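You operate a simulated robot arm through the tools that you are given. There is no shell and no other tool. Be economical: measure what you need, move in short steps, check, and stop when the job is done.

You run a simulated robot arm. Do the job below in one go: nothing can be reset, and whatever is moved stays where it is left.

Task
Put things in order on the green mat. At the end: the pink cloth stands where the white stone block stood; the teal polisher is in the brown wicker basket; the yellow block stands where the pink cloth stood; the white stone block from the green mat stands on top of the white yoghurt pot; whatever was shut is shut again. Leave all else as you found it, and nothing knocked over.

Only the result counts: the job must be done as asked and must still hold three seconds after the hand-in. Knocking over, shifting, dropping, spilling or breaking anything else fails it. Flat cloth is picked up by pressing the open fingertips on it (5 to 10 N) and closing them slowly along it; thin cloth reads only 2 to 8 mm in the jaws.

Robot
A 6-joint arm with a two-finger parallel gripper, fixed in place. Base frame: the origin is at the foot of the arm, x ahead of it, y to its left, z up; the work surface is at about z = 743. Lengths are in mm, angles in degrees, forces in N, time in s.
With the tool pointing down near the work surface it reaches from about 200 to 640 mm from the base axis. Its first joint turns from -66.0 to 66.0 degrees. Payload 2.7 kg.
The TCP is the grasp point between the finger pads, 23 mm short of the fingertips. In the tool frame z runs along the fingers and y along their closing line. Largest opening 94 mm; finger width 38, thickness 10; the body of the gripper, 54 by 96 mm, starts 39 mm behind the TCP.
Orientation is told as [roll, pitch, yaw] about the base's x, y, z axes, in that order, counted from this pose: with the fingers straight down and closing along the base's y, the tool's x points along the base's -x, its y along +y and its z along -z.

Tools
- The arm moves only by the tool send_rows. Its arguments are lists of equal length, an entry for each row: "slide": the shift along the tool's x, y, z in units of 40 mm (1.0 is 40 mm), a list of three; "delta_rot": the turn, a rotation vector about the tool's x, y, z in units of 8 degrees (1.0 is 8 degrees), a list of three. In form: {"slide": [[dx, dy, dz], ...], "delta_rot": [[rx, ry, rz], ...]}. A call has 1 to 10 rows; each row shifts and turns the commanded pose from where the row before left it, along the tool's axes as they then stand. "gripper" is the opening, from 0 (shut) to 1 (fully open), set as the call begins (left out, the last holds). A call with a number of a shift or a turn outside -1 to 1 is refused whole. A row lasts 0.2 s, in which the tool goes at most 50 mm and 8.6 degrees; a call with a longer step from one row to the next is refused whole, and so is a gripper value outside its range. Where a pose cannot be reached the arm comes as near as it can. A force on the tool above 40 N (or 10 N above the force at the start of the call, whichever is more), or a blocked arm, ends the call early, and 0.2 s more pass. Each finger travels about 45 mm/s and halts on what it meets, pressing with about 39 N; the grip force reading is that of the motor and also rises with nothing between the fingers. The clock runs only during rows and for 0.2 s after the last one: add rows that do not move to give the fingers time. The reply holds the time, the measured pose of the TCP, the force on the tool along the base axes, the opening and the grip force, in the units named above and with some noise.
- Cameras (640 x 400 px; columns grow to the right, rows downward): "scene" is fixed at [80.4, -433.4, 1416.2]; the picture's right is [0.74, -0.67, 0.00], its down [-0.38, -0.41, -0.83] and it looks along [0.56, 0.61, -0.56] (base axes); focal length 214 px, centre (320, 200). "wrist" rides on the gripper at [86, 16, -74] in the tool frame; the picture's right is [-0.18, 0.98, 0.00], its down [-0.58, -0.11, -0.81] and it looks along [-0.79, -0.15, 0.59] (tool axes); focal length 243 px, centre (320, 200). There is no depth. A picture from a camera that has moved, and an enlarged one, comes with that camera's place and axes in the base frame and with its lens. The place of the scene camera against the robot may be out by one fixed shift of up to 12 mm in any direction.
- capture(camera): a new picture of that camera. The clock stands still meanwhile.
- inspect(camera, box): a new picture of the part [left, top, right, bottom] of that camera's present view, enlarged. The clock stands still meanwhile.
- finish_job(): hands the job in; it is judged then, once.

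Work in short steps. Places have to be worked out from the pictures, the camera data and where the tool is seen: move nearer, look again, correct. Check each grasp and each placing, and mend what went wrong. You have 120 turns and 68 pictures in all, those below and enlarged ones among them. Open the gripper and draw the arm clear of the work before you hand the job in, unless the task says otherwise; then end with one line.

The tools are called after "Emit:" as name(argument=value, ...) on one line, values as JSON. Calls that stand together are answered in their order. send_rows: Moves the arm, as the interface text tells. Its arguments: {"type":"object","properties":{"slide":{"type":"array"},"delta_rot":{"type":"array"},"gripper":{"type":"number"}},"required":["slide","delta_rot"]} The other tools are called the same way: capture (camera) takes a picture; inspect (camera, box) takes an enlarged picture of a part of a camera's view; finish_job () hands the job in.

At the start:

```text
time: 0.0
tcp_pos: [420.7, -60.2, 1234.9]
ee_rot: [-0.1, 0.0, 0.0]
wrist_force: [0.8, 0.1, 0.6]
opening: 93.9
grasp_force: 0.0
```

scene: 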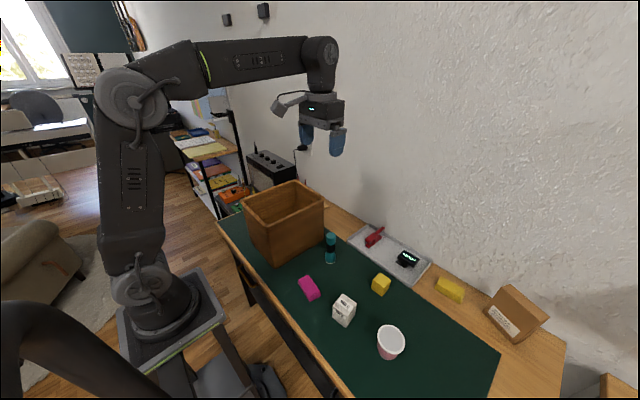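
wrist: 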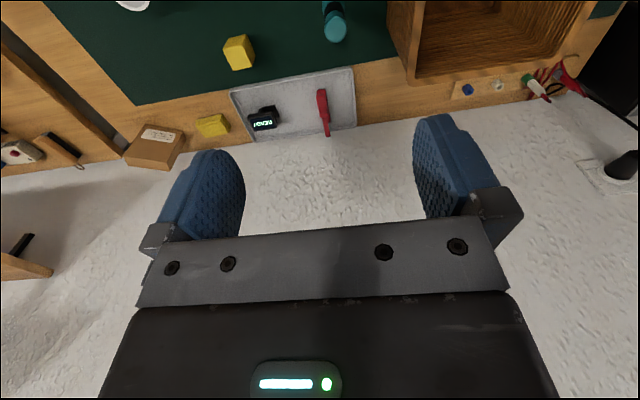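

The scene shows the mat with a pink cloth, white block, yellow block, teal polisher, basket and pot. I'll enlarge the work area to measure the places.

Emit:
inspect(camera="scene", box=[220, 170, 420, 295])

Emit:
inspect(camera="scene", box=[280, 250, 440, 350])

```text
3.20 times, centred on (320, 232) of scene
camera zoom: at [80.4, -433.4, 1416.2], right [0.74, -0.67, 0.0], down [-0.38, -0.41, -0.83], along [0.56, 0.61, -0.56], focal length 686 px, centre (320, 96)
```

zoom: 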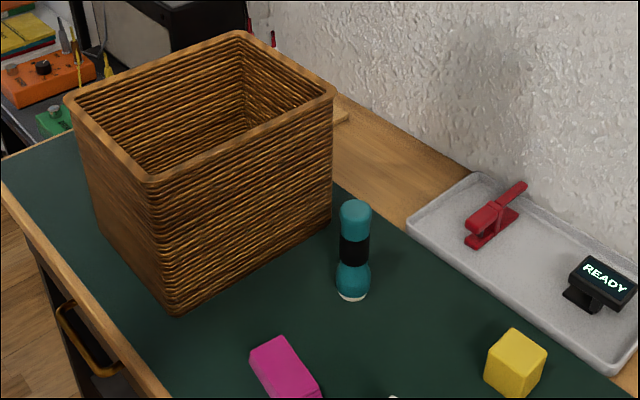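

```text
4.00 times, centred on (360, 300) of scene
camera zoom: at [80.4, -433.4, 1416.2], right [0.74, -0.67, 0.0], down [-0.38, -0.41, -0.83], along [0.56, 0.61, -0.56], focal length 858 px, centre (160, -200)
```

zoom: 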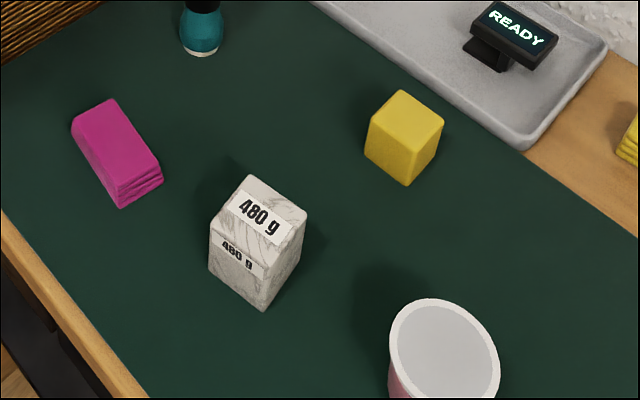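

The cloth is at about (350,-84), stone (368,-223), yellow (535,-245), pot (386,-366), polisher (484,-50) and basket centre (431,167). I'll move for a closer wrist view of the mat.

Emit:
send_rows(slide=[[0.475, -0.4, 0.46], [0.475, -0.4, 0.46], [0.475, -0.4, 0.46], [0.475, -0.4, 0.46], [0.475, -0.4, 0.46], [0.475, -0.4, 0.46], [0.475, -0.4, 0.46], [0.475, -0.4, 0.46], [0.475, -0.4, 0.46], [0.475, -0.4, 0.46]], delta_rot=[[0, 0, 0], [0, 0, 0], [0, 0, 0], [0, 0, 0], [0, 0, 0], [0, 0, 0], [0, 0, 0], [0, 0, 0], [0, 0, 0], [0, 0, 0]])

Emit:
capture(camera="wrist")

```text
time: 2.2
tcp_pos: [231.2, -219.5, 1051.3]
ee_rot: [0.0, 0.0, 0.0]
wrist_force: [-0.9, -0.1, 0.1]
opening: 93.8
grasp_force: 0.0
```

```text
63 pictures are left
camera wrist: at [144.9, -203.5, 1126.9], right [0.18, 0.98, 0.0], down [0.58, -0.11, 0.81], along [0.79, -0.15, -0.59], focal length 243 px, centre (320, 200)
```

wrist: 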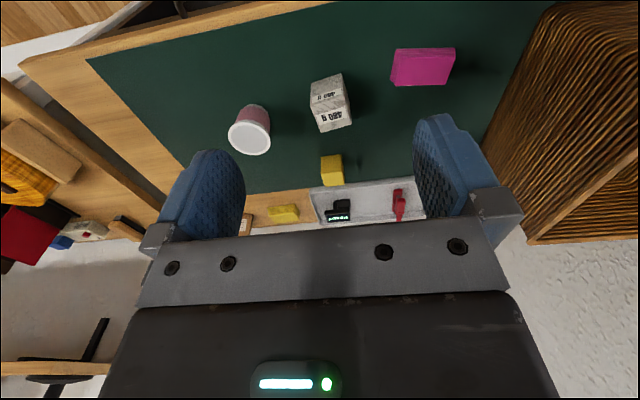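

I'll enlarge this view to see the pot's top and the block's edges.

Emit:
inspect(camera="wrist", box=[215, 60, 375, 160])

Emit:
inspect(camera="wrist", box=[310, 30, 470, 130])

```text
4.00 times, centred on (295, 110) of wrist
camera zoom: at [144.9, -203.5, 1126.9], right [0.18, 0.98, 0.0], down [0.58, -0.11, 0.81], along [0.79, -0.15, -0.59], focal length 970 px, centre (420, 560)
```

zoom: 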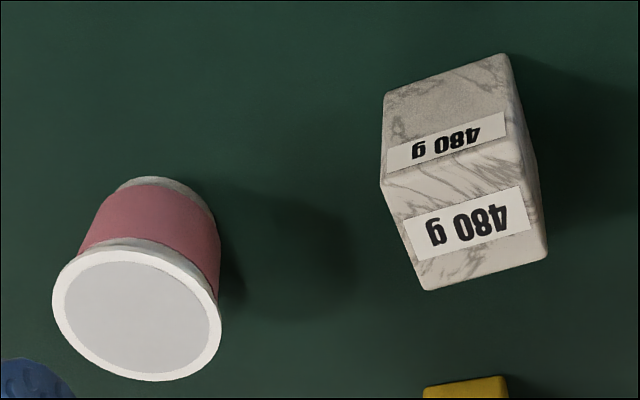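

```text
4.00 times, centred on (390, 80) of wrist
camera zoom: at [144.9, -203.5, 1126.9], right [0.18, 0.98, 0.0], down [0.58, -0.11, 0.81], along [0.79, -0.15, -0.59], focal length 970 px, centre (40, 680)
```

zoom: 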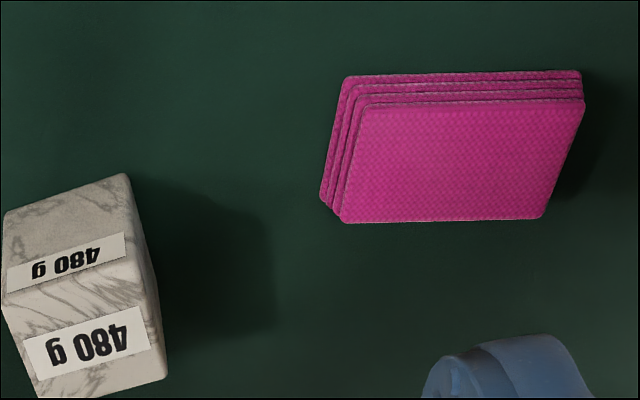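

The pot has a flat lid. The stone is about 50x48x65 at (363,-227), yaw about +8; the cloth is about 80x42x24 at (342,-87), yaw about -8. I'll move above the stone and check.

Emit:
send_rows(slide=[[-0.55, -0.03, 0.62], [-0.55, -0.03, 0.62], [-0.55, -0.03, 0.62], [-0.55, -0.03, 0.62], [-0.55, -0.03, 0.62], [-0.55, -0.03, 0.62], [0, 0, 0], [0, 0, 0]], delta_rot=[[0, 0, 0], [0, 0, 0], [0, 0, 0], [0, 0, 0], [0, 0, 0], [0, 0, 0], [0, 0, -1], [0, 0, 0]])

Emit:
capture(camera="wrist")

Emit:
inspect(camera="scene", box=[280, 230, 440, 330])

```text
time: 4.0
tcp_pos: [361.8, -228.6, 901.5]
ee_rot: [0.0, 0.0, 8.0]
wrist_force: [1.2, 0.4, -0.1]
opening: 93.9
grasp_force: 0.2
```

```text
60 pictures are left
camera wrist: at [273.6, -222.7, 977.5], right [0.04, 1.0, 0.0], down [0.59, -0.03, 0.81], along [0.81, -0.04, -0.59], focal length 243 px, centre (320, 200)
```

wrist: 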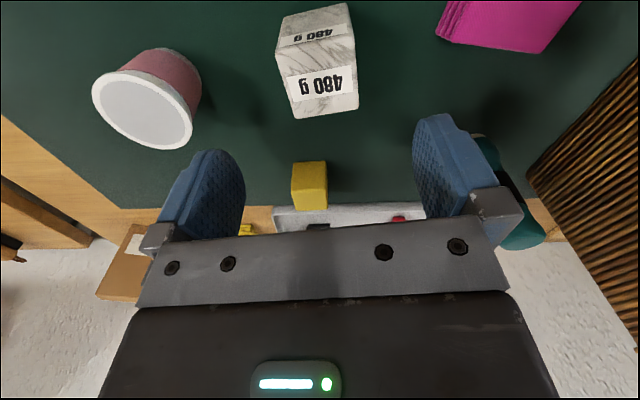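

```text
4.00 times, centred on (360, 280) of scene
camera zoom: at [80.4, -433.4, 1416.2], right [0.74, -0.67, 0.0], down [-0.38, -0.41, -0.83], along [0.56, 0.61, -0.56], focal length 858 px, centre (160, -120)
```

zoom: 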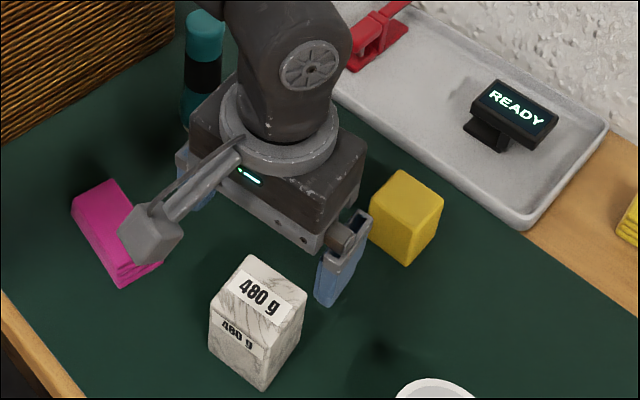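

The refined stone centre is (363,-227), matching the tool. I'll descend to z about 783 with the jaws open, then close.

Emit:
send_rows(slide=[[-0.03, 0.04, 0.5], [0, 0, 0.5], [0, 0, 0.5], [0, 0, 0.5], [0, 0, 0.5], [0, 0, 0.46], [0, 0, 0]], delta_rot=[[0, 0, 0], [0, 0, 0], [0, 0, 0], [0, 0, 0], [0, 0, 0], [0, 0, 0], [0, 0, 0]])

Emit:
send_rows(slide=[[0, 0, 0], [0, 0, 0], [0, 0, 0], [0, 0, 0], [0, 0, 0], [0, 0, 0]], delta_rot=[[0, 0, 0], [0, 0, 0], [0, 0, 0], [0, 0, 0], [0, 0, 0], [0, 0, 0]], gripper=0)

```text
time: 5.6
tcp_pos: [364.4, -226.2, 785.3]
ee_rot: [0.0, -0.2, 8.0]
wrist_force: [-0.2, 0.4, 0.2]
opening: 93.9
grasp_force: 0.1
```

```text
time: 7.0
tcp_pos: [364.8, -226.1, 784.2]
ee_rot: [0.0, -0.1, 8.0]
wrist_force: [0.2, -3.0, 1.1]
opening: 52.1
grasp_force: 39.6
```

The stone is gripped at 52 mm. I'll lift it and look at the pot.

Emit:
send_rows(slide=[[0, 0, -0.3], [0, 0, -0.7], [0, 0, -0.8], [0, 0, -0.8], [0, 0, -0.8], [0, 0, -0.6], [0, 0, 0]], delta_rot=[[0, 0, 0], [0, 0, 0], [0, 0, 0], [0, 0, 0], [0, 0, 0], [0, 0, 0], [0, 0, 0]])

Emit:
inspect(camera="wrist", box=[60, 0, 380, 200])

Emit:
inspect(camera="scene", box=[310, 280, 470, 380])

```text
time: 8.6
tcp_pos: [364.4, -224.9, 944.3]
ee_rot: [0.1, 0.0, 8.0]
wrist_force: [-1.1, -0.5, 0.0]
opening: 0.1
grasp_force: 38.9
```

```text
2.00 times, centred on (220, 100) of wrist
camera zoom: at [276.3, -219.5, 1020.7], right [0.05, 1.0, 0.0], down [0.59, -0.03, 0.81], along [0.81, -0.04, -0.59], focal length 485 px, centre (520, 400)
```

zoom: 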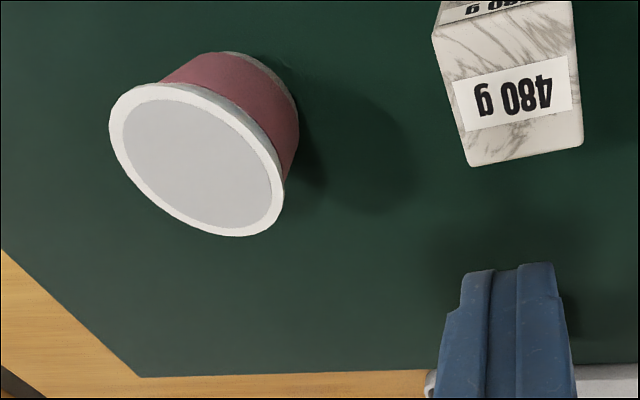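

```text
4.00 times, centred on (390, 330) of scene
camera zoom: at [80.4, -433.4, 1416.2], right [0.74, -0.67, 0.0], down [-0.38, -0.41, -0.83], along [0.56, 0.61, -0.56], focal length 858 px, centre (40, -320)
```

zoom: 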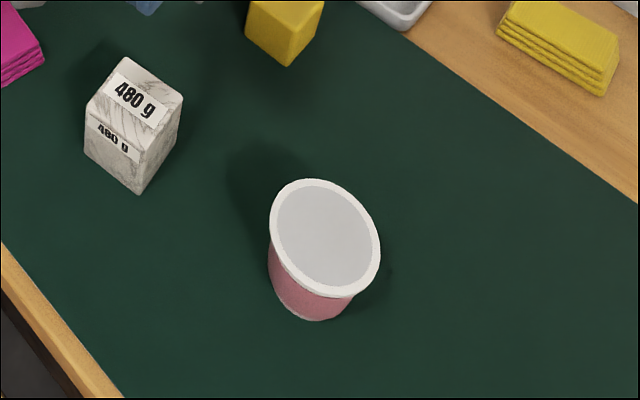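

The stone slipped out and still stands, at about (361,-225). I'll reopen, go lower, grip longer and lift slowly.

Emit:
send_rows(slide=[[0.1, 0, 0], [0, 0, 0], [0, 0, 0], [0, 0, 0], [0, 0, 0.9], [0, 0, 0.9], [0, 0, 0.9], [0, 0, 0.8], [0, 0, 0.4], [0, 0, 0.2]], delta_rot=[[0, 0, 0], [0, 0, 0], [0, 0, 0], [0, 0, 0], [0, 0, 0], [0, 0, 0], [0, 0, 0], [0, 0, 0], [0, 0, 0], [0, 0, 0]], gripper=1)

Emit:
send_rows(slide=[[0, 0, 0.1], [0, 0, 0], [0, 0, 0], [0, 0, 0], [0, 0, 0], [0, 0, 0], [0, 0, 0], [0, 0, 0], [0, 0, 0], [0, 0, 0]], delta_rot=[[0, 0, 0], [0, 0, 0], [0, 0, 0], [0, 0, 0], [0, 0, 0], [0, 0, 0], [0, 0, 0], [0, 0, 0], [0, 0, 0], [0, 0, 0]], gripper=0)

Emit:
send_rows(slide=[[0, 0, -0.05], [0, 0, -0.05], [0, 0, -0.05], [0, 0, 0]], delta_rot=[[0, 0, 0], [0, 0, 0], [0, 0, 0], [0, 0, 0]])

```text
time: 10.8
tcp_pos: [360.3, -225.5, 777.7]
ee_rot: [0.0, -0.1, 8.0]
wrist_force: [-0.4, -0.4, 0.3]
opening: 94.0
grasp_force: 0.1
```

```text
time: 13.0
tcp_pos: [359.5, -226.2, 774.6]
ee_rot: [0.0, -0.2, 8.0]
wrist_force: [1.5, -3.0, 0.8]
opening: 52.1
grasp_force: 39.1
```

```text
time: 14.0
tcp_pos: [359.6, -226.8, 780.9]
ee_rot: [0.2, 0.1, 8.0]
wrist_force: [-0.6, 0.2, -4.7]
opening: 51.7
grasp_force: 39.1
```

The tool now carries 4.7 N, which is the stone's weight. I'll continue up gently.

Emit:
send_rows(slide=[[0, 0, -0.1], [0, 0, -0.15], [0, 0, -0.15], [0, 0, -0.15], [0, 0, -0.1], [0, 0, 0]], delta_rot=[[0, 0, 0], [0, 0, 0], [0, 0, 0], [0, 0, 0], [0, 0, 0], [0, 0, 0]])

Emit:
inspect(camera="scene", box=[300, 260, 420, 335])

```text
time: 15.4
tcp_pos: [359.5, -226.5, 806.1]
ee_rot: [0.0, 0.0, 8.0]
wrist_force: [0.4, 0.1, -5.4]
opening: 51.9
grasp_force: 38.5
```

```text
5.33 times, centred on (360, 298) of scene
camera zoom: at [80.4, -433.4, 1416.2], right [0.74, -0.67, 0.0], down [-0.38, -0.41, -0.83], along [0.56, 0.61, -0.56], focal length 1144 px, centre (107, -320)
```

zoom: 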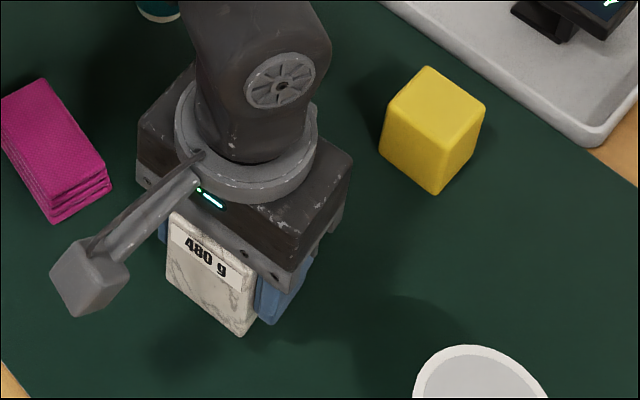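

The lift is holding. The pot's rim centre works out at about (382,-370), top z about 807. I'll rise to z about 880 and move over gently.

Emit:
send_rows(slide=[[0, 0, -0.15], [0, 0, -0.25], [0, 0, -0.3], [0, 0, -0.3], [0, 0, -0.3], [0, 0, -0.3], [0, 0, -0.2], [0, 0, -0.1], [0, 0, 0]], delta_rot=[[0, 0, 0], [0, 0, 0], [0, 0, 0], [0, 0, 0], [0, 0, 0], [0, 0, 0], [0, 0, 0], [0, 0, 0], [0, 0, 0]])

Emit:
send_rows(slide=[[-0.01, -0.13, 0], [-0.01, -0.3, 0], [0, -0.45, 0], [0, -0.45, 0], [-0.01, -0.5, 0], [-0.01, -0.5, 0], [0, -0.45, 0], [0, -0.4, 0], [-0.01, -0.3, 0], [-0.01, -0.15, 0]], delta_rot=[[0, 0, 0], [0, 0, 0], [0, 0, 0], [0, 0, 0], [0, 0, 0], [0, 0, 0], [0, 0, 0], [0, 0, 0], [0, 0, 0], [0, 0, 0]])

Emit:
capture(camera="wrist")

Emit:
inspect(camera="scene", box=[320, 280, 480, 380])

```text
time: 17.4
tcp_pos: [359.7, -226.8, 883.6]
ee_rot: [-0.1, 0.0, 8.0]
wrist_force: [0.2, 0.1, -4.8]
opening: 51.9
grasp_force: 39.1
```

```text
time: 19.6
tcp_pos: [382.8, -369.6, 884.1]
ee_rot: [0.1, 0.1, 8.0]
wrist_force: [-0.2, 0.3, -5.0]
opening: 51.8
grasp_force: 38.7
```

```text
55 pictures are left
camera wrist: at [294.0, -365.1, 960.1], right [0.05, 1.0, 0.0], down [0.59, -0.03, 0.81], along [0.81, -0.04, -0.59], focal length 243 px, centre (320, 200)
```

wrist: 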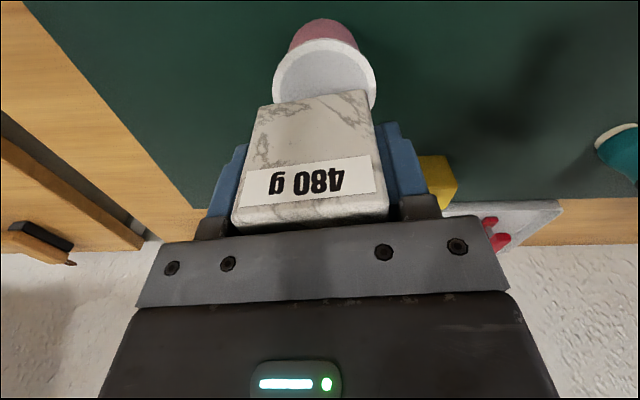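

```text
4.00 times, centred on (400, 330) of scene
camera zoom: at [80.4, -433.4, 1416.2], right [0.74, -0.67, 0.0], down [-0.38, -0.41, -0.83], along [0.56, 0.61, -0.56], focal length 858 px, centre (0, -320)
```

zoom: 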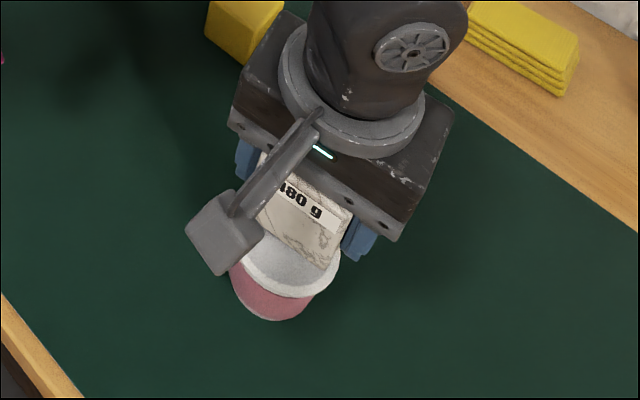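

The stone's centre is about (382,-368) and the pot's about (386,-367). I'll shift 4 mm in x and descend most of the way.

Emit:
send_rows(slide=[[-0.1, 0, 0], [0, 0, 0.2], [0, 0, 0.3], [0, 0, 0.2], [0, 0, 0.1], [0, 0, 0.05], [0, 0, 0]], delta_rot=[[0, 0, 0], [0, 0, 0], [0, 0, 0], [0, 0, 0], [0, 0, 0], [0, 0, 0], [0, 0, 0]])

Emit:
inspect(camera="wrist", box=[200, 0, 440, 150])

Emit:
inspect(camera="scene", box=[340, 310, 440, 372])

```text
time: 21.2
tcp_pos: [386.7, -367.8, 849.5]
ee_rot: [0.0, 0.0, 8.0]
wrist_force: [1.0, 0.2, -4.1]
opening: 52.0
grasp_force: 38.9
```

```text
2.67 times, centred on (320, 75) of wrist
camera zoom: at [297.8, -364.1, 925.0], right [0.05, 1.0, 0.0], down [0.59, -0.03, 0.81], along [0.81, -0.04, -0.59], focal length 647 px, centre (320, 533)
```

zoom: 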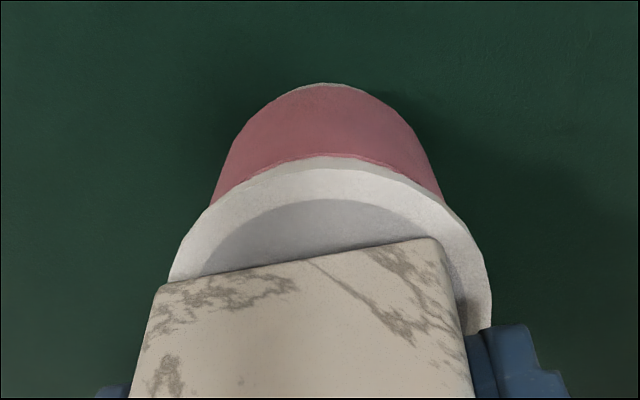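

```text
6.40 times, centred on (390, 341) of scene
camera zoom: at [80.4, -433.4, 1416.2], right [0.74, -0.67, 0.0], down [-0.38, -0.41, -0.83], along [0.56, 0.61, -0.56], focal length 1373 px, centre (-128, -702)
```

zoom: 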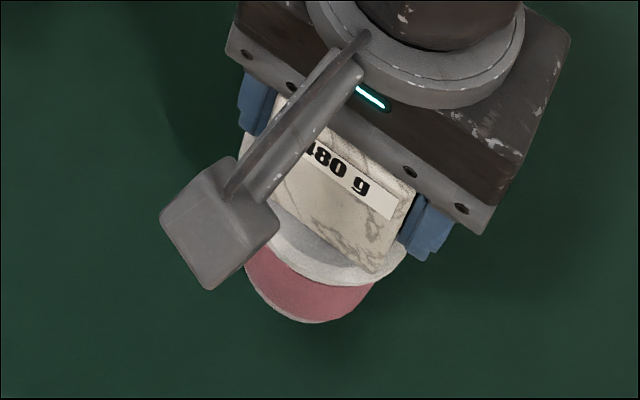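

The stone is centred over the lid within about 2 mm. I'll lower it in tiny steps and watch the force.

Emit:
send_rows(slide=[[-0.03, 0.03, 0.05], [0, 0, 0.05], [0, 0, 0.05], [0, 0, 0.05], [0, 0, 0]], delta_rot=[[0, 0, 0], [0, 0, 0], [0, 0, 0], [0, 0, 0], [0, 0, 0]])

Emit:
send_rows(slide=[[0, 0, 0.04], [0, 0, 0.03], [0, 0, 0]], delta_rot=[[0, 0, 0], [0, 0, 0], [0, 0, 0]])

```text
time: 22.4
tcp_pos: [388.3, -368.2, 840.7]
ee_rot: [0.0, 0.1, 7.9]
wrist_force: [-0.4, -0.1, -4.6]
opening: 52.0
grasp_force: 39.2
```

```text
time: 23.2
tcp_pos: [390.1, -368.2, 840.7]
ee_rot: [-0.1, -0.2, 8.0]
wrist_force: [-3.2, 2.6, 16.4]
opening: 51.8
grasp_force: 39.0
```

There is contact at TCP z about 840. I'll ease off about 1.5 mm and then release.

Emit:
send_rows(slide=[[0, 0, -0.04], [0, 0, 0]], delta_rot=[[0, 0, 0], [0, 0, 0]])

Emit:
inspect(camera="wrist", box=[200, 0, 440, 150])

```text
time: 23.8
tcp_pos: [389.7, -367.8, 839.5]
ee_rot: [-0.1, 0.0, 7.9]
wrist_force: [2.6, -1.1, 9.2]
opening: 51.8
grasp_force: 39.0
```

```text
2.67 times, centred on (320, 75) of wrist
camera zoom: at [300.0, -363.7, 915.9], right [0.05, 1.0, 0.0], down [0.59, -0.03, 0.81], along [0.81, -0.04, -0.59], focal length 647 px, centre (320, 533)
```

zoom: 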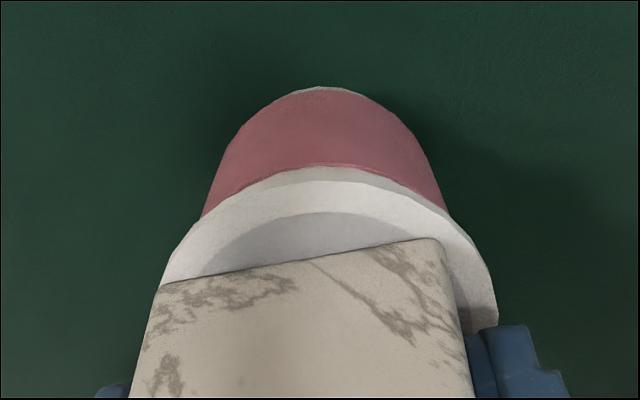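

The stone is seated. I'll ease off a touch more, open, and then rise.

Emit:
send_rows(slide=[[0, 0, -0.03], [0, 0, 0]], delta_rot=[[0, 0, 0], [0, 0, 0]])

Emit:
send_rows(slide=[[0, 0, 0], [0, 0, 0], [0, 0, 0], [0, 0, 0], [0, 0, 0]], delta_rot=[[0, 0, 0], [0, 0, 0], [0, 0, 0], [0, 0, 0], [0, 0, 0]], gripper=1)

Emit:
send_rows(slide=[[0, 0, -0.3], [0, 0, -0.6], [0, 0, -0.8], [0, 0, -0.8], [0, 0, -0.5], [0, 0, 0]], delta_rot=[[0, 0, 0], [0, 0, 0], [0, 0, 0], [0, 0, 0], [0, 0, 0], [0, 0, 0]])

Emit:
inspect(camera="wrist", box=[160, 0, 480, 200])

Emit:
inspect(camera="scene", box=[320, 280, 480, 380])

```text
time: 24.4
tcp_pos: [387.1, -366.7, 840.5]
ee_rot: [0.1, 0.2, 8.1]
wrist_force: [0.8, -1.0, 0.1]
opening: 51.8
grasp_force: 39.0
```

```text
time: 25.6
tcp_pos: [388.4, -367.8, 840.5]
ee_rot: [0.1, 0.0, 8.0]
wrist_force: [0.2, -0.3, -0.2]
opening: 94.0
grasp_force: 0.1
```

```text
time: 27.0
tcp_pos: [387.7, -368.1, 961.8]
ee_rot: [0.0, 0.0, 8.1]
wrist_force: [-0.8, -0.1, 0.0]
opening: 94.1
grasp_force: 0.0
```

```text
2.00 times, centred on (320, 100) of wrist
camera zoom: at [300.1, -364.3, 1037.4], right [0.05, 1.0, 0.0], down [0.59, -0.03, 0.81], along [0.81, -0.04, -0.59], focal length 485 px, centre (320, 400)
```

zoom: 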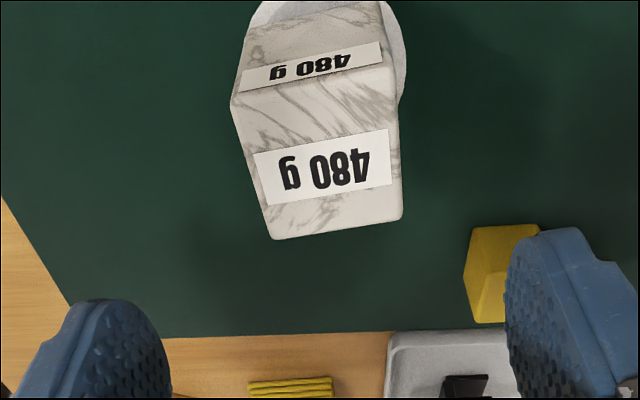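

```text
4.00 times, centred on (400, 330) of scene
camera zoom: at [80.4, -433.4, 1416.2], right [0.74, -0.67, 0.0], down [-0.38, -0.41, -0.83], along [0.56, 0.61, -0.56], focal length 858 px, centre (0, -320)
```

zoom: 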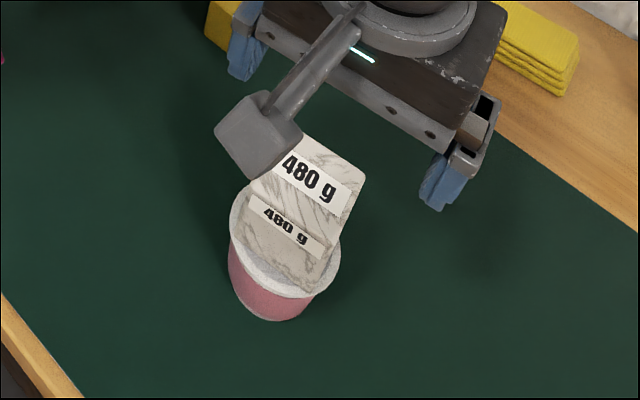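

The stone stands well on the pot. Next I'll go over the cloth and turn to yaw about 81.5, so the jaws close across its 42 mm width.

Emit:
send_rows(slide=[[0.016, 0.711, 0], [0.016, 0.711, 0], [0.016, 0.711, 0], [0.016, 0.711, 0], [0.016, 0.711, 0], [0.016, 0.711, 0], [0.016, 0.711, 0], [0.016, 0.711, 0], [0.016, 0.711, 0], [0.016, 0.711, 0]], delta_rot=[[0, 0, 0], [0, 0, 0], [0, 0, 0], [0, 0, 0], [0, 0, 0], [0, 0, 0], [0, 0, 0], [0, 0, 0], [0, 0, 0], [0, 0, 0]])

Emit:
send_rows(slide=[[0, 0, 0], [0, 0, 0], [0, 0, 0], [0, 0, 0], [0, 0, 0], [0, 0, 0], [0, 0, 0], [0, 0, 0], [0, 0, 0], [0, 0, 0]], delta_rot=[[0, 0, -0.92], [0, 0, -0.92], [0, 0, -0.92], [0, 0, -0.92], [0, 0, -0.92], [0, 0, -0.92], [0, 0, -0.92], [0, 0, -0.92], [0, 0, -0.92], [0, 0, -0.92]])

Emit:
capture(camera="wrist")

```text
time: 29.2
tcp_pos: [342.3, -85.2, 961.2]
ee_rot: [0.0, 0.0, 7.9]
wrist_force: [0.3, -0.4, 0.1]
opening: 94.2
grasp_force: 0.1
```

```text
time: 31.4
tcp_pos: [343.6, -87.3, 960.8]
ee_rot: [0.1, 0.0, 81.7]
wrist_force: [-0.1, 0.2, 0.2]
opening: 94.1
grasp_force: 0.0
```

```text
48 pictures are left
camera wrist: at [313.5, -169.7, 1036.9], right [-0.95, 0.32, 0.0], down [0.19, 0.56, 0.81], along [0.26, 0.76, -0.59], focal length 243 px, centre (320, 200)
```

wrist: 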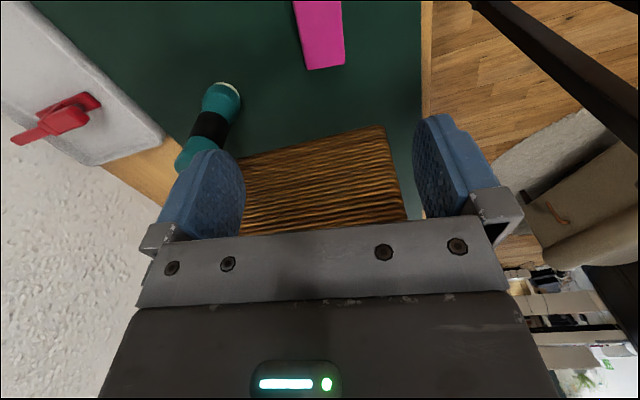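

The cloth's centre is about (341,-87), yaw about -11. I'll trim the yaw to 79 and descend to the cloth.

Emit:
send_rows(slide=[[0, 0.064, 0.4], [0, 0, 0.8], [0, 0, 0.8], [0, 0, 0.8], [0, 0, 0.8], [0, 0, 0.5], [0, 0, 0.3], [0, 0, 0.2], [0, 0, 0.1], [0, 0, 0]], delta_rot=[[0, 0, 0.3], [0, 0, 0], [0, 0, 0], [0, 0, 0], [0, 0, 0], [0, 0, 0], [0, 0, 0], [0, 0, 0], [0, 0, 0], [0, 0, 0]])

Emit:
send_rows(slide=[[0, 0, 0.06], [0, 0, 0], [0, 0, 0], [0, 0, 0], [0, 0, 0], [0, 0, 0], [0, 0, 0], [0, 0, 0], [0, 0, 0]], delta_rot=[[0, 0, 0], [0, 0, 0], [0, 0, 0], [0, 0, 0], [0, 0, 0], [0, 0, 0], [0, 0, 0], [0, 0, 0], [0, 0, 0]], gripper=0)

Emit:
inspect(camera="scene", box=[260, 250, 380, 325])

```text
time: 33.6
tcp_pos: [340.8, -87.1, 773.3]
ee_rot: [-0.1, 0.1, 79.2]
wrist_force: [0.6, -0.2, -0.2]
opening: 94.1
grasp_force: 0.0
```

```text
time: 35.6
tcp_pos: [339.5, -86.9, 770.6]
ee_rot: [0.0, 0.0, 79.1]
wrist_force: [0.7, 0.0, 0.8]
opening: 43.8
grasp_force: 38.6
```

```text
5.33 times, centred on (320, 288) of scene
camera zoom: at [80.4, -433.4, 1416.2], right [0.74, -0.67, 0.0], down [-0.38, -0.41, -0.83], along [0.56, 0.61, -0.56], focal length 1144 px, centre (320, -267)
```

zoom: 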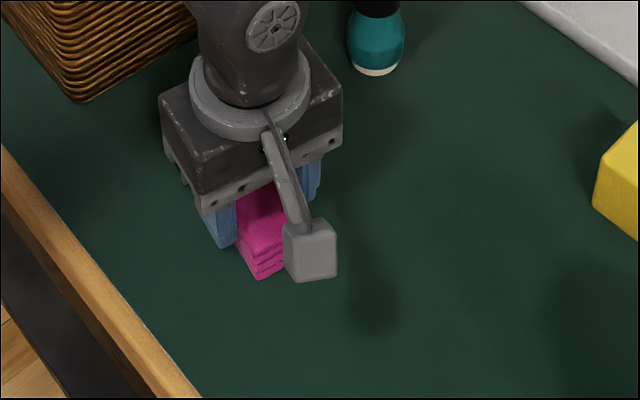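

The cloth is gripped at 43.8 mm. I'll lift gently and check.

Emit:
send_rows(slide=[[0, 0, -0.05], [0, 0, -0.1], [0, 0, -0.2], [0, 0, -0.3], [0, 0, -0.3], [0, 0, -0.2], [0, 0, 0]], delta_rot=[[0, 0, 0], [0, 0, 0], [0, 0, 0], [0, 0, 0], [0, 0, 0], [0, 0, 0], [0, 0, 0]])

Emit:
inspect(camera="scene", box=[260, 230, 400, 318])

```text
time: 37.2
tcp_pos: [338.5, -87.3, 818.4]
ee_rot: [-0.1, 0.0, 79.2]
wrist_force: [-0.2, 0.4, -1.1]
opening: 44.2
grasp_force: 39.1
```

```text
4.55 times, centred on (330, 274) of scene
camera zoom: at [80.4, -433.4, 1416.2], right [0.74, -0.67, 0.0], down [-0.38, -0.41, -0.83], along [0.56, 0.61, -0.56], focal length 975 px, centre (274, -136)
```

zoom: 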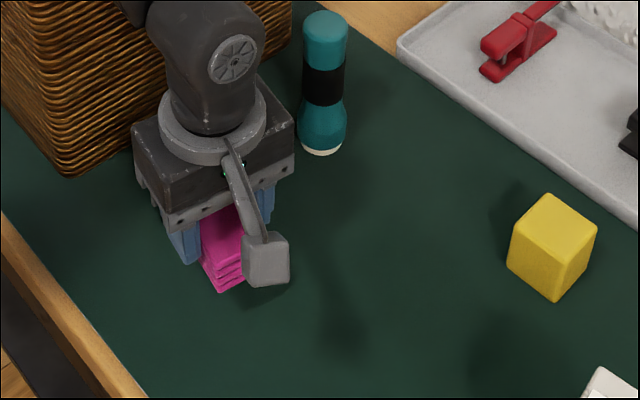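

The cloth is held. I'll carry it to the stone's old place at (363,-227).

Emit:
send_rows(slide=[[0.2, -0.07, 0], [0.4, -0.15, 0], [0.45, -0.18, 0], [0.5, -0.19, 0], [0.5, -0.19, 0], [0.5, -0.19, 0], [0.4, -0.15, 0], [0.25, -0.095, 0], [0.1, -0.04, 0], [0, 0, 0]], delta_rot=[[0, 0, 0], [0, 0, 0], [0, 0, 0], [0, 0, 0], [0, 0, 0], [0, 0, 0], [0, 0, 0], [0, 0, 0], [0, 0, 0], [0, 0, 0]])

Emit:
inspect(camera="scene", box=[290, 260, 450, 360])

```text
time: 39.4
tcp_pos: [364.8, -223.6, 816.1]
ee_rot: [0.0, 0.0, 79.2]
wrist_force: [-0.3, -0.2, 0.2]
opening: 43.9
grasp_force: 38.6
```

```text
4.00 times, centred on (370, 310) of scene
camera zoom: at [80.4, -433.4, 1416.2], right [0.74, -0.67, 0.0], down [-0.38, -0.41, -0.83], along [0.56, 0.61, -0.56], focal length 858 px, centre (120, -240)
```

zoom: 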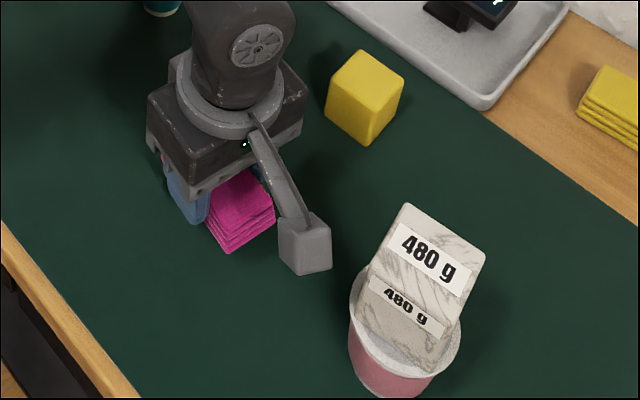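

I'll trim about 3 mm and lower to where the fingertips were at pick-up, about z 770.5.

Emit:
send_rows(slide=[[0.083, 0.035, 0.1], [0, 0, 0.3], [0, 0, 0.3], [0, 0, 0.2], [0, 0, 0.1], [0, 0, 0.08], [0, 0, 0.04], [0, 0, 0]], delta_rot=[[0, 0, 0], [0, 0, 0], [0, 0, 0], [0, 0, 0], [0, 0, 0], [0, 0, 0], [0, 0, 0], [0, 0, 0]])

```text
time: 41.2
tcp_pos: [364.0, -228.5, 770.7]
ee_rot: [0.0, 0.1, 79.2]
wrist_force: [-0.6, 0.1, -0.4]
opening: 44.2
grasp_force: 38.6
```

It's at the mat level and within 2 mm of the place. I'll release and rise.

Emit:
send_rows(slide=[[-0.04, 0.02, 0.02], [0, 0, 0]], delta_rot=[[0, 0, 0], [0, 0, 0]])

Emit:
send_rows(slide=[[0, 0, 0], [0, 0, 0], [0, 0, 0], [0, 0, 0], [0, 0, 0]], delta_rot=[[0, 0, 0], [0, 0, 0], [0, 0, 0], [0, 0, 0], [0, 0, 0]], gripper=1)

Emit:
send_rows(slide=[[0, 0, -0.2], [0, 0, -0.5], [0, 0, -0.8], [0, 0, -0.9], [0, 0, -0.9], [0, 0, -0.8], [0, 0, -0.5], [0, 0, 0]], delta_rot=[[0, 0, 0], [0, 0, 0], [0, 0, 0], [0, 0, 0], [0, 0, 0], [0, 0, 0], [0, 0, 0], [0, 0, 0]])

Emit:
send_rows(slide=[[0, 0, 0], [0, 0, 0], [0, 0, 0], [0, 0, 0], [0, 0, 0], [0, 0, 0], [0, 0, 0], [0, 0, 0], [0, 0, 0], [0, 0, 0]], delta_rot=[[0, 0, 0.99], [0, 0, 0.99], [0, 0, 0.99], [0, 0, 0.99], [0, 0, 0.99], [0, 0, 0.99], [0, 0, 0.99], [0, 0, 0.99], [0, 0, 0.99], [0, 0, 0.99]])

Emit:
capture(camera="wrist")

Emit:
inspect(camera="scene", box=[290, 250, 450, 350])

```text
time: 41.8
tcp_pos: [361.9, -227.5, 772.7]
ee_rot: [0.1, 0.0, 79.1]
wrist_force: [1.0, -0.9, -0.4]
opening: 43.6
grasp_force: 38.7
```

```text
time: 43.0
tcp_pos: [362.6, -227.6, 771.0]
ee_rot: [0.1, 0.0, 79.2]
wrist_force: [-0.5, 0.4, 0.4]
opening: 94.1
grasp_force: 0.2
```

```text
time: 44.8
tcp_pos: [361.6, -226.7, 954.4]
ee_rot: [0.0, -0.1, 79.3]
wrist_force: [0.6, -0.6, -1.0]
opening: 94.0
grasp_force: 0.1
```

```text
time: 47.0
tcp_pos: [362.1, -226.0, 955.2]
ee_rot: [0.0, 0.0, -0.2]
wrist_force: [0.1, 0.3, -0.1]
opening: 94.0
grasp_force: 0.1
```

```text
44 pictures are left
camera wrist: at [274.7, -209.5, 1031.6], right [0.19, 0.98, 0.0], down [0.58, -0.11, 0.81], along [0.79, -0.15, -0.59], focal length 243 px, centre (320, 200)
```

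wrist: 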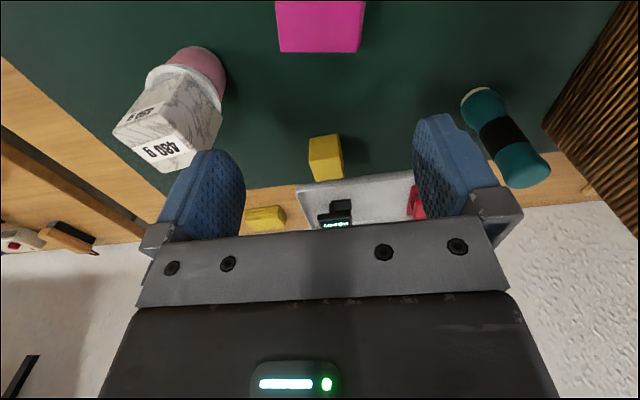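

```text
4.00 times, centred on (370, 300) of scene
camera zoom: at [80.4, -433.4, 1416.2], right [0.74, -0.67, 0.0], down [-0.38, -0.41, -0.83], along [0.56, 0.61, -0.56], focal length 858 px, centre (120, -200)
```

zoom: 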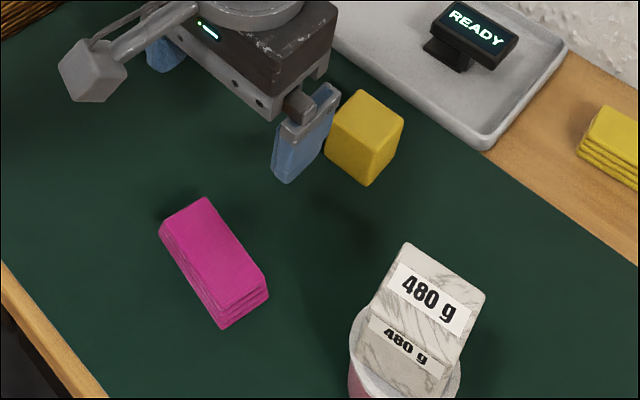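

The cloth is placed. Next the yellow block, so I'll zoom in on it.

Emit:
inspect(camera="wrist", box=[280, 110, 380, 172])

```text
6.40 times, centred on (330, 141) of wrist
camera zoom: at [274.7, -209.5, 1031.6], right [0.19, 0.98, 0.0], down [0.58, -0.11, 0.81], along [0.79, -0.15, -0.59], focal length 1553 px, centre (256, 578)
```

zoom: 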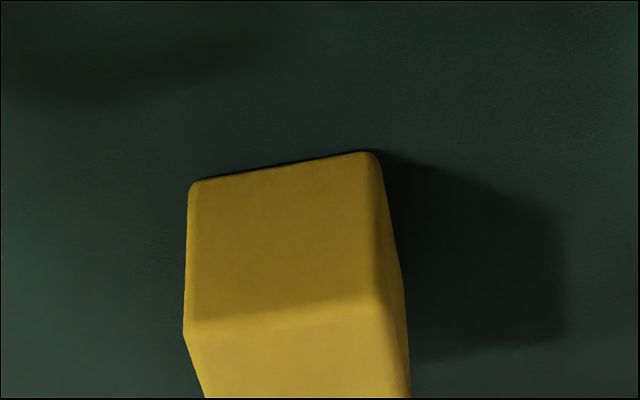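

The yellow block is about 45 mm wide at (527,-246), axis-aligned. I'll move over it, descend to z about 772 and grip along y.

Emit:
send_rows(slide=[[-0.69, -0.083, 0], [-0.69, -0.083, 0], [-0.69, -0.083, 0], [-0.69, -0.083, 0], [-0.69, -0.083, 0], [-0.69, -0.083, 0], [0, 0, 0.6], [0, 0, 0.8], [0, 0, 0.6], [0, 0, 0]], delta_rot=[[0, 0, 0], [0, 0, 0], [0, 0, 0], [0, 0, 0], [0, 0, 0], [0, 0, 0], [0, 0, 0], [0, 0, 0], [0, 0, 0], [0, 0, 0]])

Emit:
capture(camera="wrist")

Emit:
inspect(camera="scene", box=[320, 220, 480, 320])

```text
time: 49.2
tcp_pos: [527.6, -246.7, 873.7]
ee_rot: [-0.1, -0.1, -0.1]
wrist_force: [-0.3, -0.1, 1.3]
opening: 93.9
grasp_force: 0.2
```

```text
41 pictures are left
camera wrist: at [440.0, -230.2, 949.6], right [0.18, 0.98, 0.0], down [0.58, -0.11, 0.81], along [0.79, -0.15, -0.59], focal length 243 px, centre (320, 200)
```

wrist: 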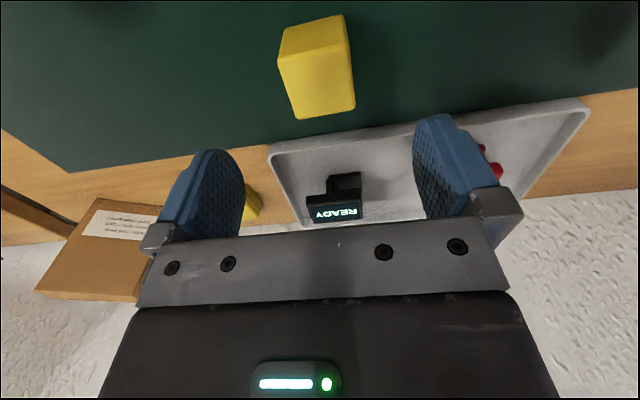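

```text
4.00 times, centred on (400, 270) of scene
camera zoom: at [80.4, -433.4, 1416.2], right [0.74, -0.67, 0.0], down [-0.38, -0.41, -0.83], along [0.56, 0.61, -0.56], focal length 858 px, centre (0, -80)
```

zoom: 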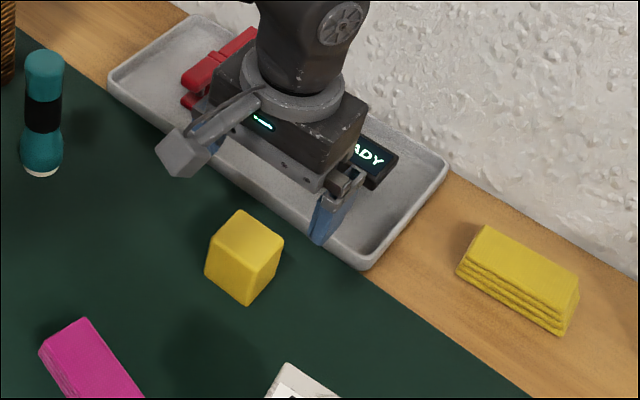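

The block's centre is about (524.5,-245.5). I'll trim, descend and grip.

Emit:
send_rows(slide=[[0.075, 0.03, 0.4], [0, 0, 0.7], [0, 0, 0.7], [0, 0, 0.4], [0, 0, 0.2], [0, 0, 0.14], [0, 0, 0]], delta_rot=[[0, 0, 0], [0, 0, 0], [0, 0, 0], [0, 0, 0], [0, 0, 0], [0, 0, 0], [0, 0, 0]])

Emit:
send_rows(slide=[[0, 0, 0], [0, 0, 0], [0, 0, 0], [0, 0, 0], [0, 0, 0], [0, 0, 0], [0, 0, 0], [0, 0, 0], [0, 0, 0]], delta_rot=[[0, 0, 0], [0, 0, 0], [0, 0, 0], [0, 0, 0], [0, 0, 0], [0, 0, 0], [0, 0, 0], [0, 0, 0], [0, 0, 0]], gripper=0)

Emit:
send_rows(slide=[[0, 0, -0.05], [0, 0, -0.1], [0, 0, -0.1], [0, 0, -0.1], [0, 0, -0.15], [0, 0, -0.2], [0, 0, -0.2], [0, 0, -0.1], [0, 0, 0]], delta_rot=[[0, 0, 0], [0, 0, 0], [0, 0, 0], [0, 0, 0], [0, 0, 0], [0, 0, 0], [0, 0, 0], [0, 0, 0], [0, 0, 0]])

Emit:
inspect(camera="scene", box=[320, 220, 480, 320])

```text
time: 50.8
tcp_pos: [525.0, -246.8, 771.0]
ee_rot: [0.0, 0.0, 0.0]
wrist_force: [0.1, 0.4, 0.7]
opening: 94.2
grasp_force: 0.1
```

```text
time: 52.8
tcp_pos: [524.6, -246.9, 772.0]
ee_rot: [-0.1, 0.0, 0.0]
wrist_force: [-0.6, 0.3, 1.1]
opening: 44.4
grasp_force: 38.8
```

```text
time: 54.8
tcp_pos: [524.7, -245.0, 812.9]
ee_rot: [0.0, 0.0, 0.1]
wrist_force: [0.4, -0.4, -0.6]
opening: 44.4
grasp_force: 39.0
```

```text
4.00 times, centred on (400, 270) of scene
camera zoom: at [80.4, -433.4, 1416.2], right [0.74, -0.67, 0.0], down [-0.38, -0.41, -0.83], along [0.56, 0.61, -0.56], focal length 858 px, centre (0, -80)
```

zoom: 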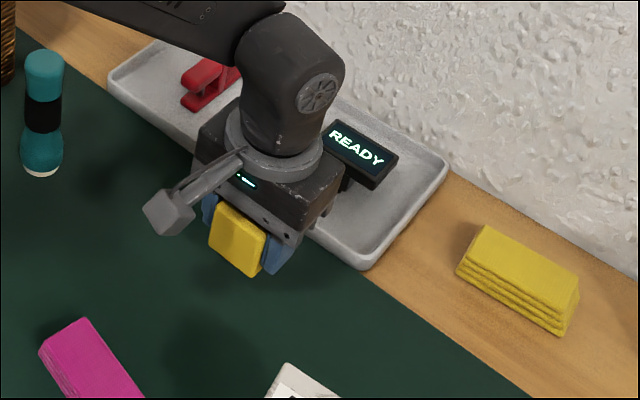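

The block is held. I'll carry it at z about 840 to the cloth's old place at (341,-87).

Emit:
send_rows(slide=[[0.2, 0.17, -0.3], [0.4, 0.35, -0.3], [0.55, 0.47, -0.1], [0.6, 0.52, 0], [0.65, 0.555, 0], [0.65, 0.555, 0], [0.6, 0.52, 0], [0.5, 0.42, 0], [0.3, 0.27, 0], [0.14, 0.12, 0]], delta_rot=[[0, 0, 0], [0, 0, 0], [0, 0, 0], [0, 0, 0], [0, 0, 0], [0, 0, 0], [0, 0, 0], [0, 0, 0], [0, 0, 0], [0, 0, 0]])

Emit:
send_rows(slide=[[0, 0, 0.3], [0, 0, 0.5], [0, 0, 0.4], [0, 0, 0.2], [0, 0, 0]], delta_rot=[[0, 0, 0], [0, 0, 0], [0, 0, 0], [0, 0, 0], [0, 0, 0]])

```text
time: 57.0
tcp_pos: [340.3, -87.8, 843.1]
ee_rot: [0.0, 0.0, 0.0]
wrist_force: [0.8, 0.3, -0.6]
opening: 44.4
grasp_force: 39.5
```

```text
time: 58.2
tcp_pos: [340.1, -87.0, 786.2]
ee_rot: [0.0, -0.1, 0.0]
wrist_force: [0.5, -1.2, -0.7]
opening: 44.5
grasp_force: 39.0
```

I'm over the spot, so I'll lower to the pick height in small steps.

Emit:
send_rows(slide=[[-0.02, 0, 0.1], [0, 0, 0.1], [0, 0, 0.07], [0, 0, 0.05], [0, 0, 0.03], [0, 0, 0]], delta_rot=[[0, 0, 0], [0, 0, 0], [0, 0, 0], [0, 0, 0], [0, 0, 0], [0, 0, 0]])

Emit:
inspect(camera="scene", box=[260, 240, 380, 315])

```text
time: 59.6
tcp_pos: [341.9, -87.7, 772.7]
ee_rot: [0.0, -0.1, 0.0]
wrist_force: [-8.8, 0.4, 37.5]
opening: 44.4
grasp_force: 39.3
```

```text
5.33 times, centred on (320, 278) of scene
camera zoom: at [79.8, -433.2, 1416.3], right [0.74, -0.67, 0.0], down [-0.38, -0.41, -0.83], along [0.56, 0.61, -0.56], focal length 1144 px, centre (320, -213)
```

zoom: 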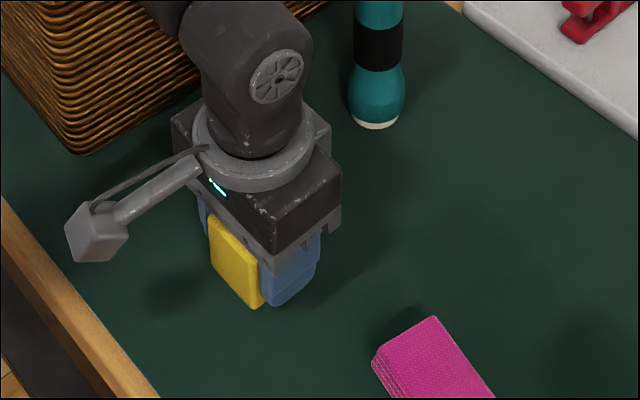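

The block is pressing on the mat at 37 N, so I'll ease up before releasing.

Emit:
send_rows(slide=[[0, 0, -0.05], [0, 0, 0]], delta_rot=[[0, 0, 0], [0, 0, 0]])

```text
time: 60.2
tcp_pos: [341.0, -87.4, 773.1]
ee_rot: [0.0, 0.0, 0.0]
wrist_force: [-0.1, 0.6, -0.3]
opening: 44.5
grasp_force: 38.6
```

The force is gone, so I'll release and rise.

Emit:
send_rows(slide=[[0, 0, 0], [0, 0, 0], [0, 0, 0], [0, 0, 0], [0, 0, 0]], delta_rot=[[0, 0, 0], [0, 0, 0], [0, 0, 0], [0, 0, 0], [0, 0, 0]], gripper=1)

Emit:
send_rows(slide=[[0, 0, -0.3], [0, 0, -0.6], [0, 0, -0.8], [0, 0, -0.9], [0, 0, -0.9], [0, 0, -0.9], [0, 0, -0.8], [0, 0, -0.5], [0, 0, 0]], delta_rot=[[0, 0, 0], [0, 0, 0], [0, 0, 0], [0, 0, 0], [0, 0, 0], [0, 0, 0], [0, 0, 0], [0, 0, 0], [0, 0, 0]])

Emit:
capture(camera="wrist")

Emit:
inspect(camera="scene", box=[260, 240, 420, 340])

```text
time: 61.4
tcp_pos: [341.3, -85.6, 773.8]
ee_rot: [0.0, 0.0, -0.1]
wrist_force: [-0.7, 0.1, -0.4]
opening: 94.3
grasp_force: 0.1
```

```text
time: 63.4
tcp_pos: [343.1, -85.0, 1003.4]
ee_rot: [0.0, 0.0, 0.0]
wrist_force: [0.0, -0.2, 0.0]
opening: 93.9
grasp_force: 0.0
```

```text
37 pictures are left
camera wrist: at [255.6, -68.9, 1079.4], right [0.18, 0.98, 0.0], down [0.58, -0.11, 0.81], along [0.79, -0.15, -0.59], focal length 243 px, centre (320, 200)
```

wrist: 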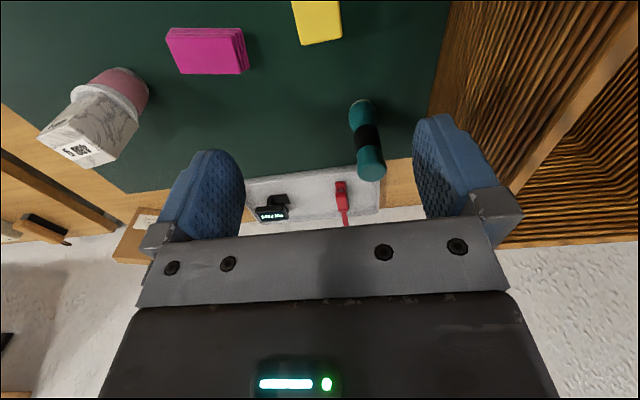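

```text
4.00 times, centred on (340, 290) of scene
camera zoom: at [80.4, -433.4, 1416.2], right [0.74, -0.67, 0.0], down [-0.38, -0.41, -0.83], along [0.56, 0.61, -0.56], focal length 858 px, centre (240, -160)
```

zoom: 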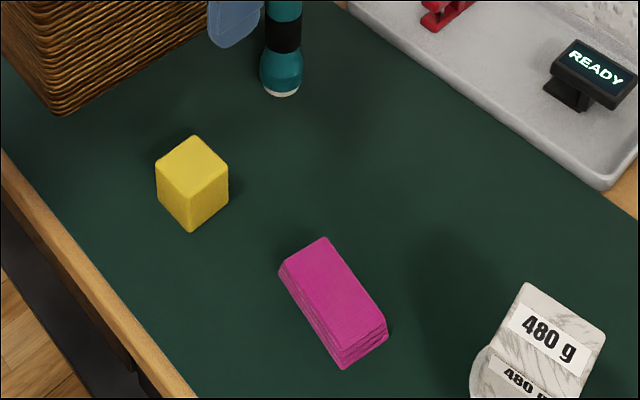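

The yellow block is placed. Next the polisher: I'll zoom in on it in the wrist view.

Emit:
inspect(camera="wrist", box=[310, 85, 470, 185])

Emit:
inspect(camera="scene", box=[290, 220, 370, 270])

```text
4.00 times, centred on (390, 135) of wrist
camera zoom: at [255.6, -68.9, 1079.4], right [0.18, 0.98, 0.0], down [0.58, -0.11, 0.81], along [0.79, -0.15, -0.59], focal length 970 px, centre (40, 460)
```

zoom: 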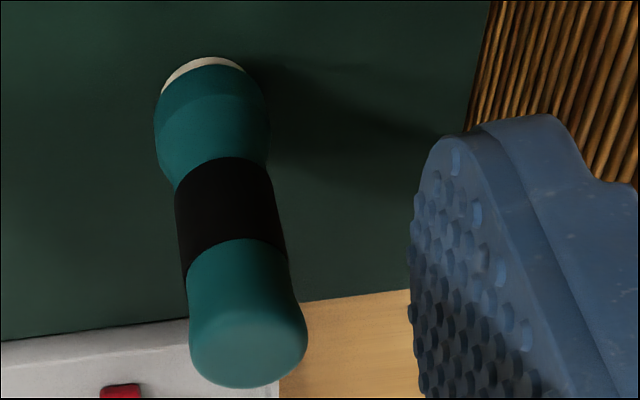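

```text
8.00 times, centred on (330, 245) of scene
camera zoom: at [80.4, -433.4, 1416.2], right [0.74, -0.67, 0.0], down [-0.38, -0.41, -0.83], along [0.56, 0.61, -0.56], focal length 1716 px, centre (240, -160)
```

zoom: 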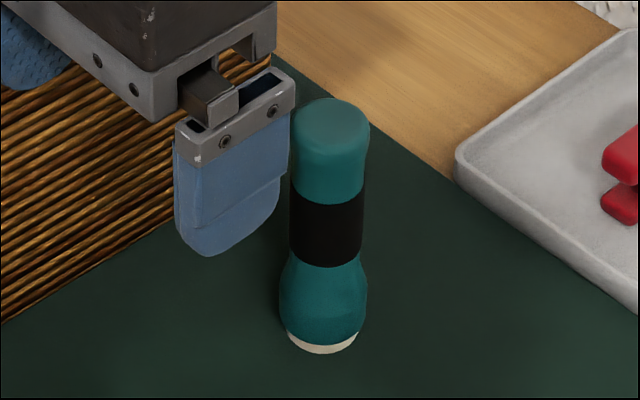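

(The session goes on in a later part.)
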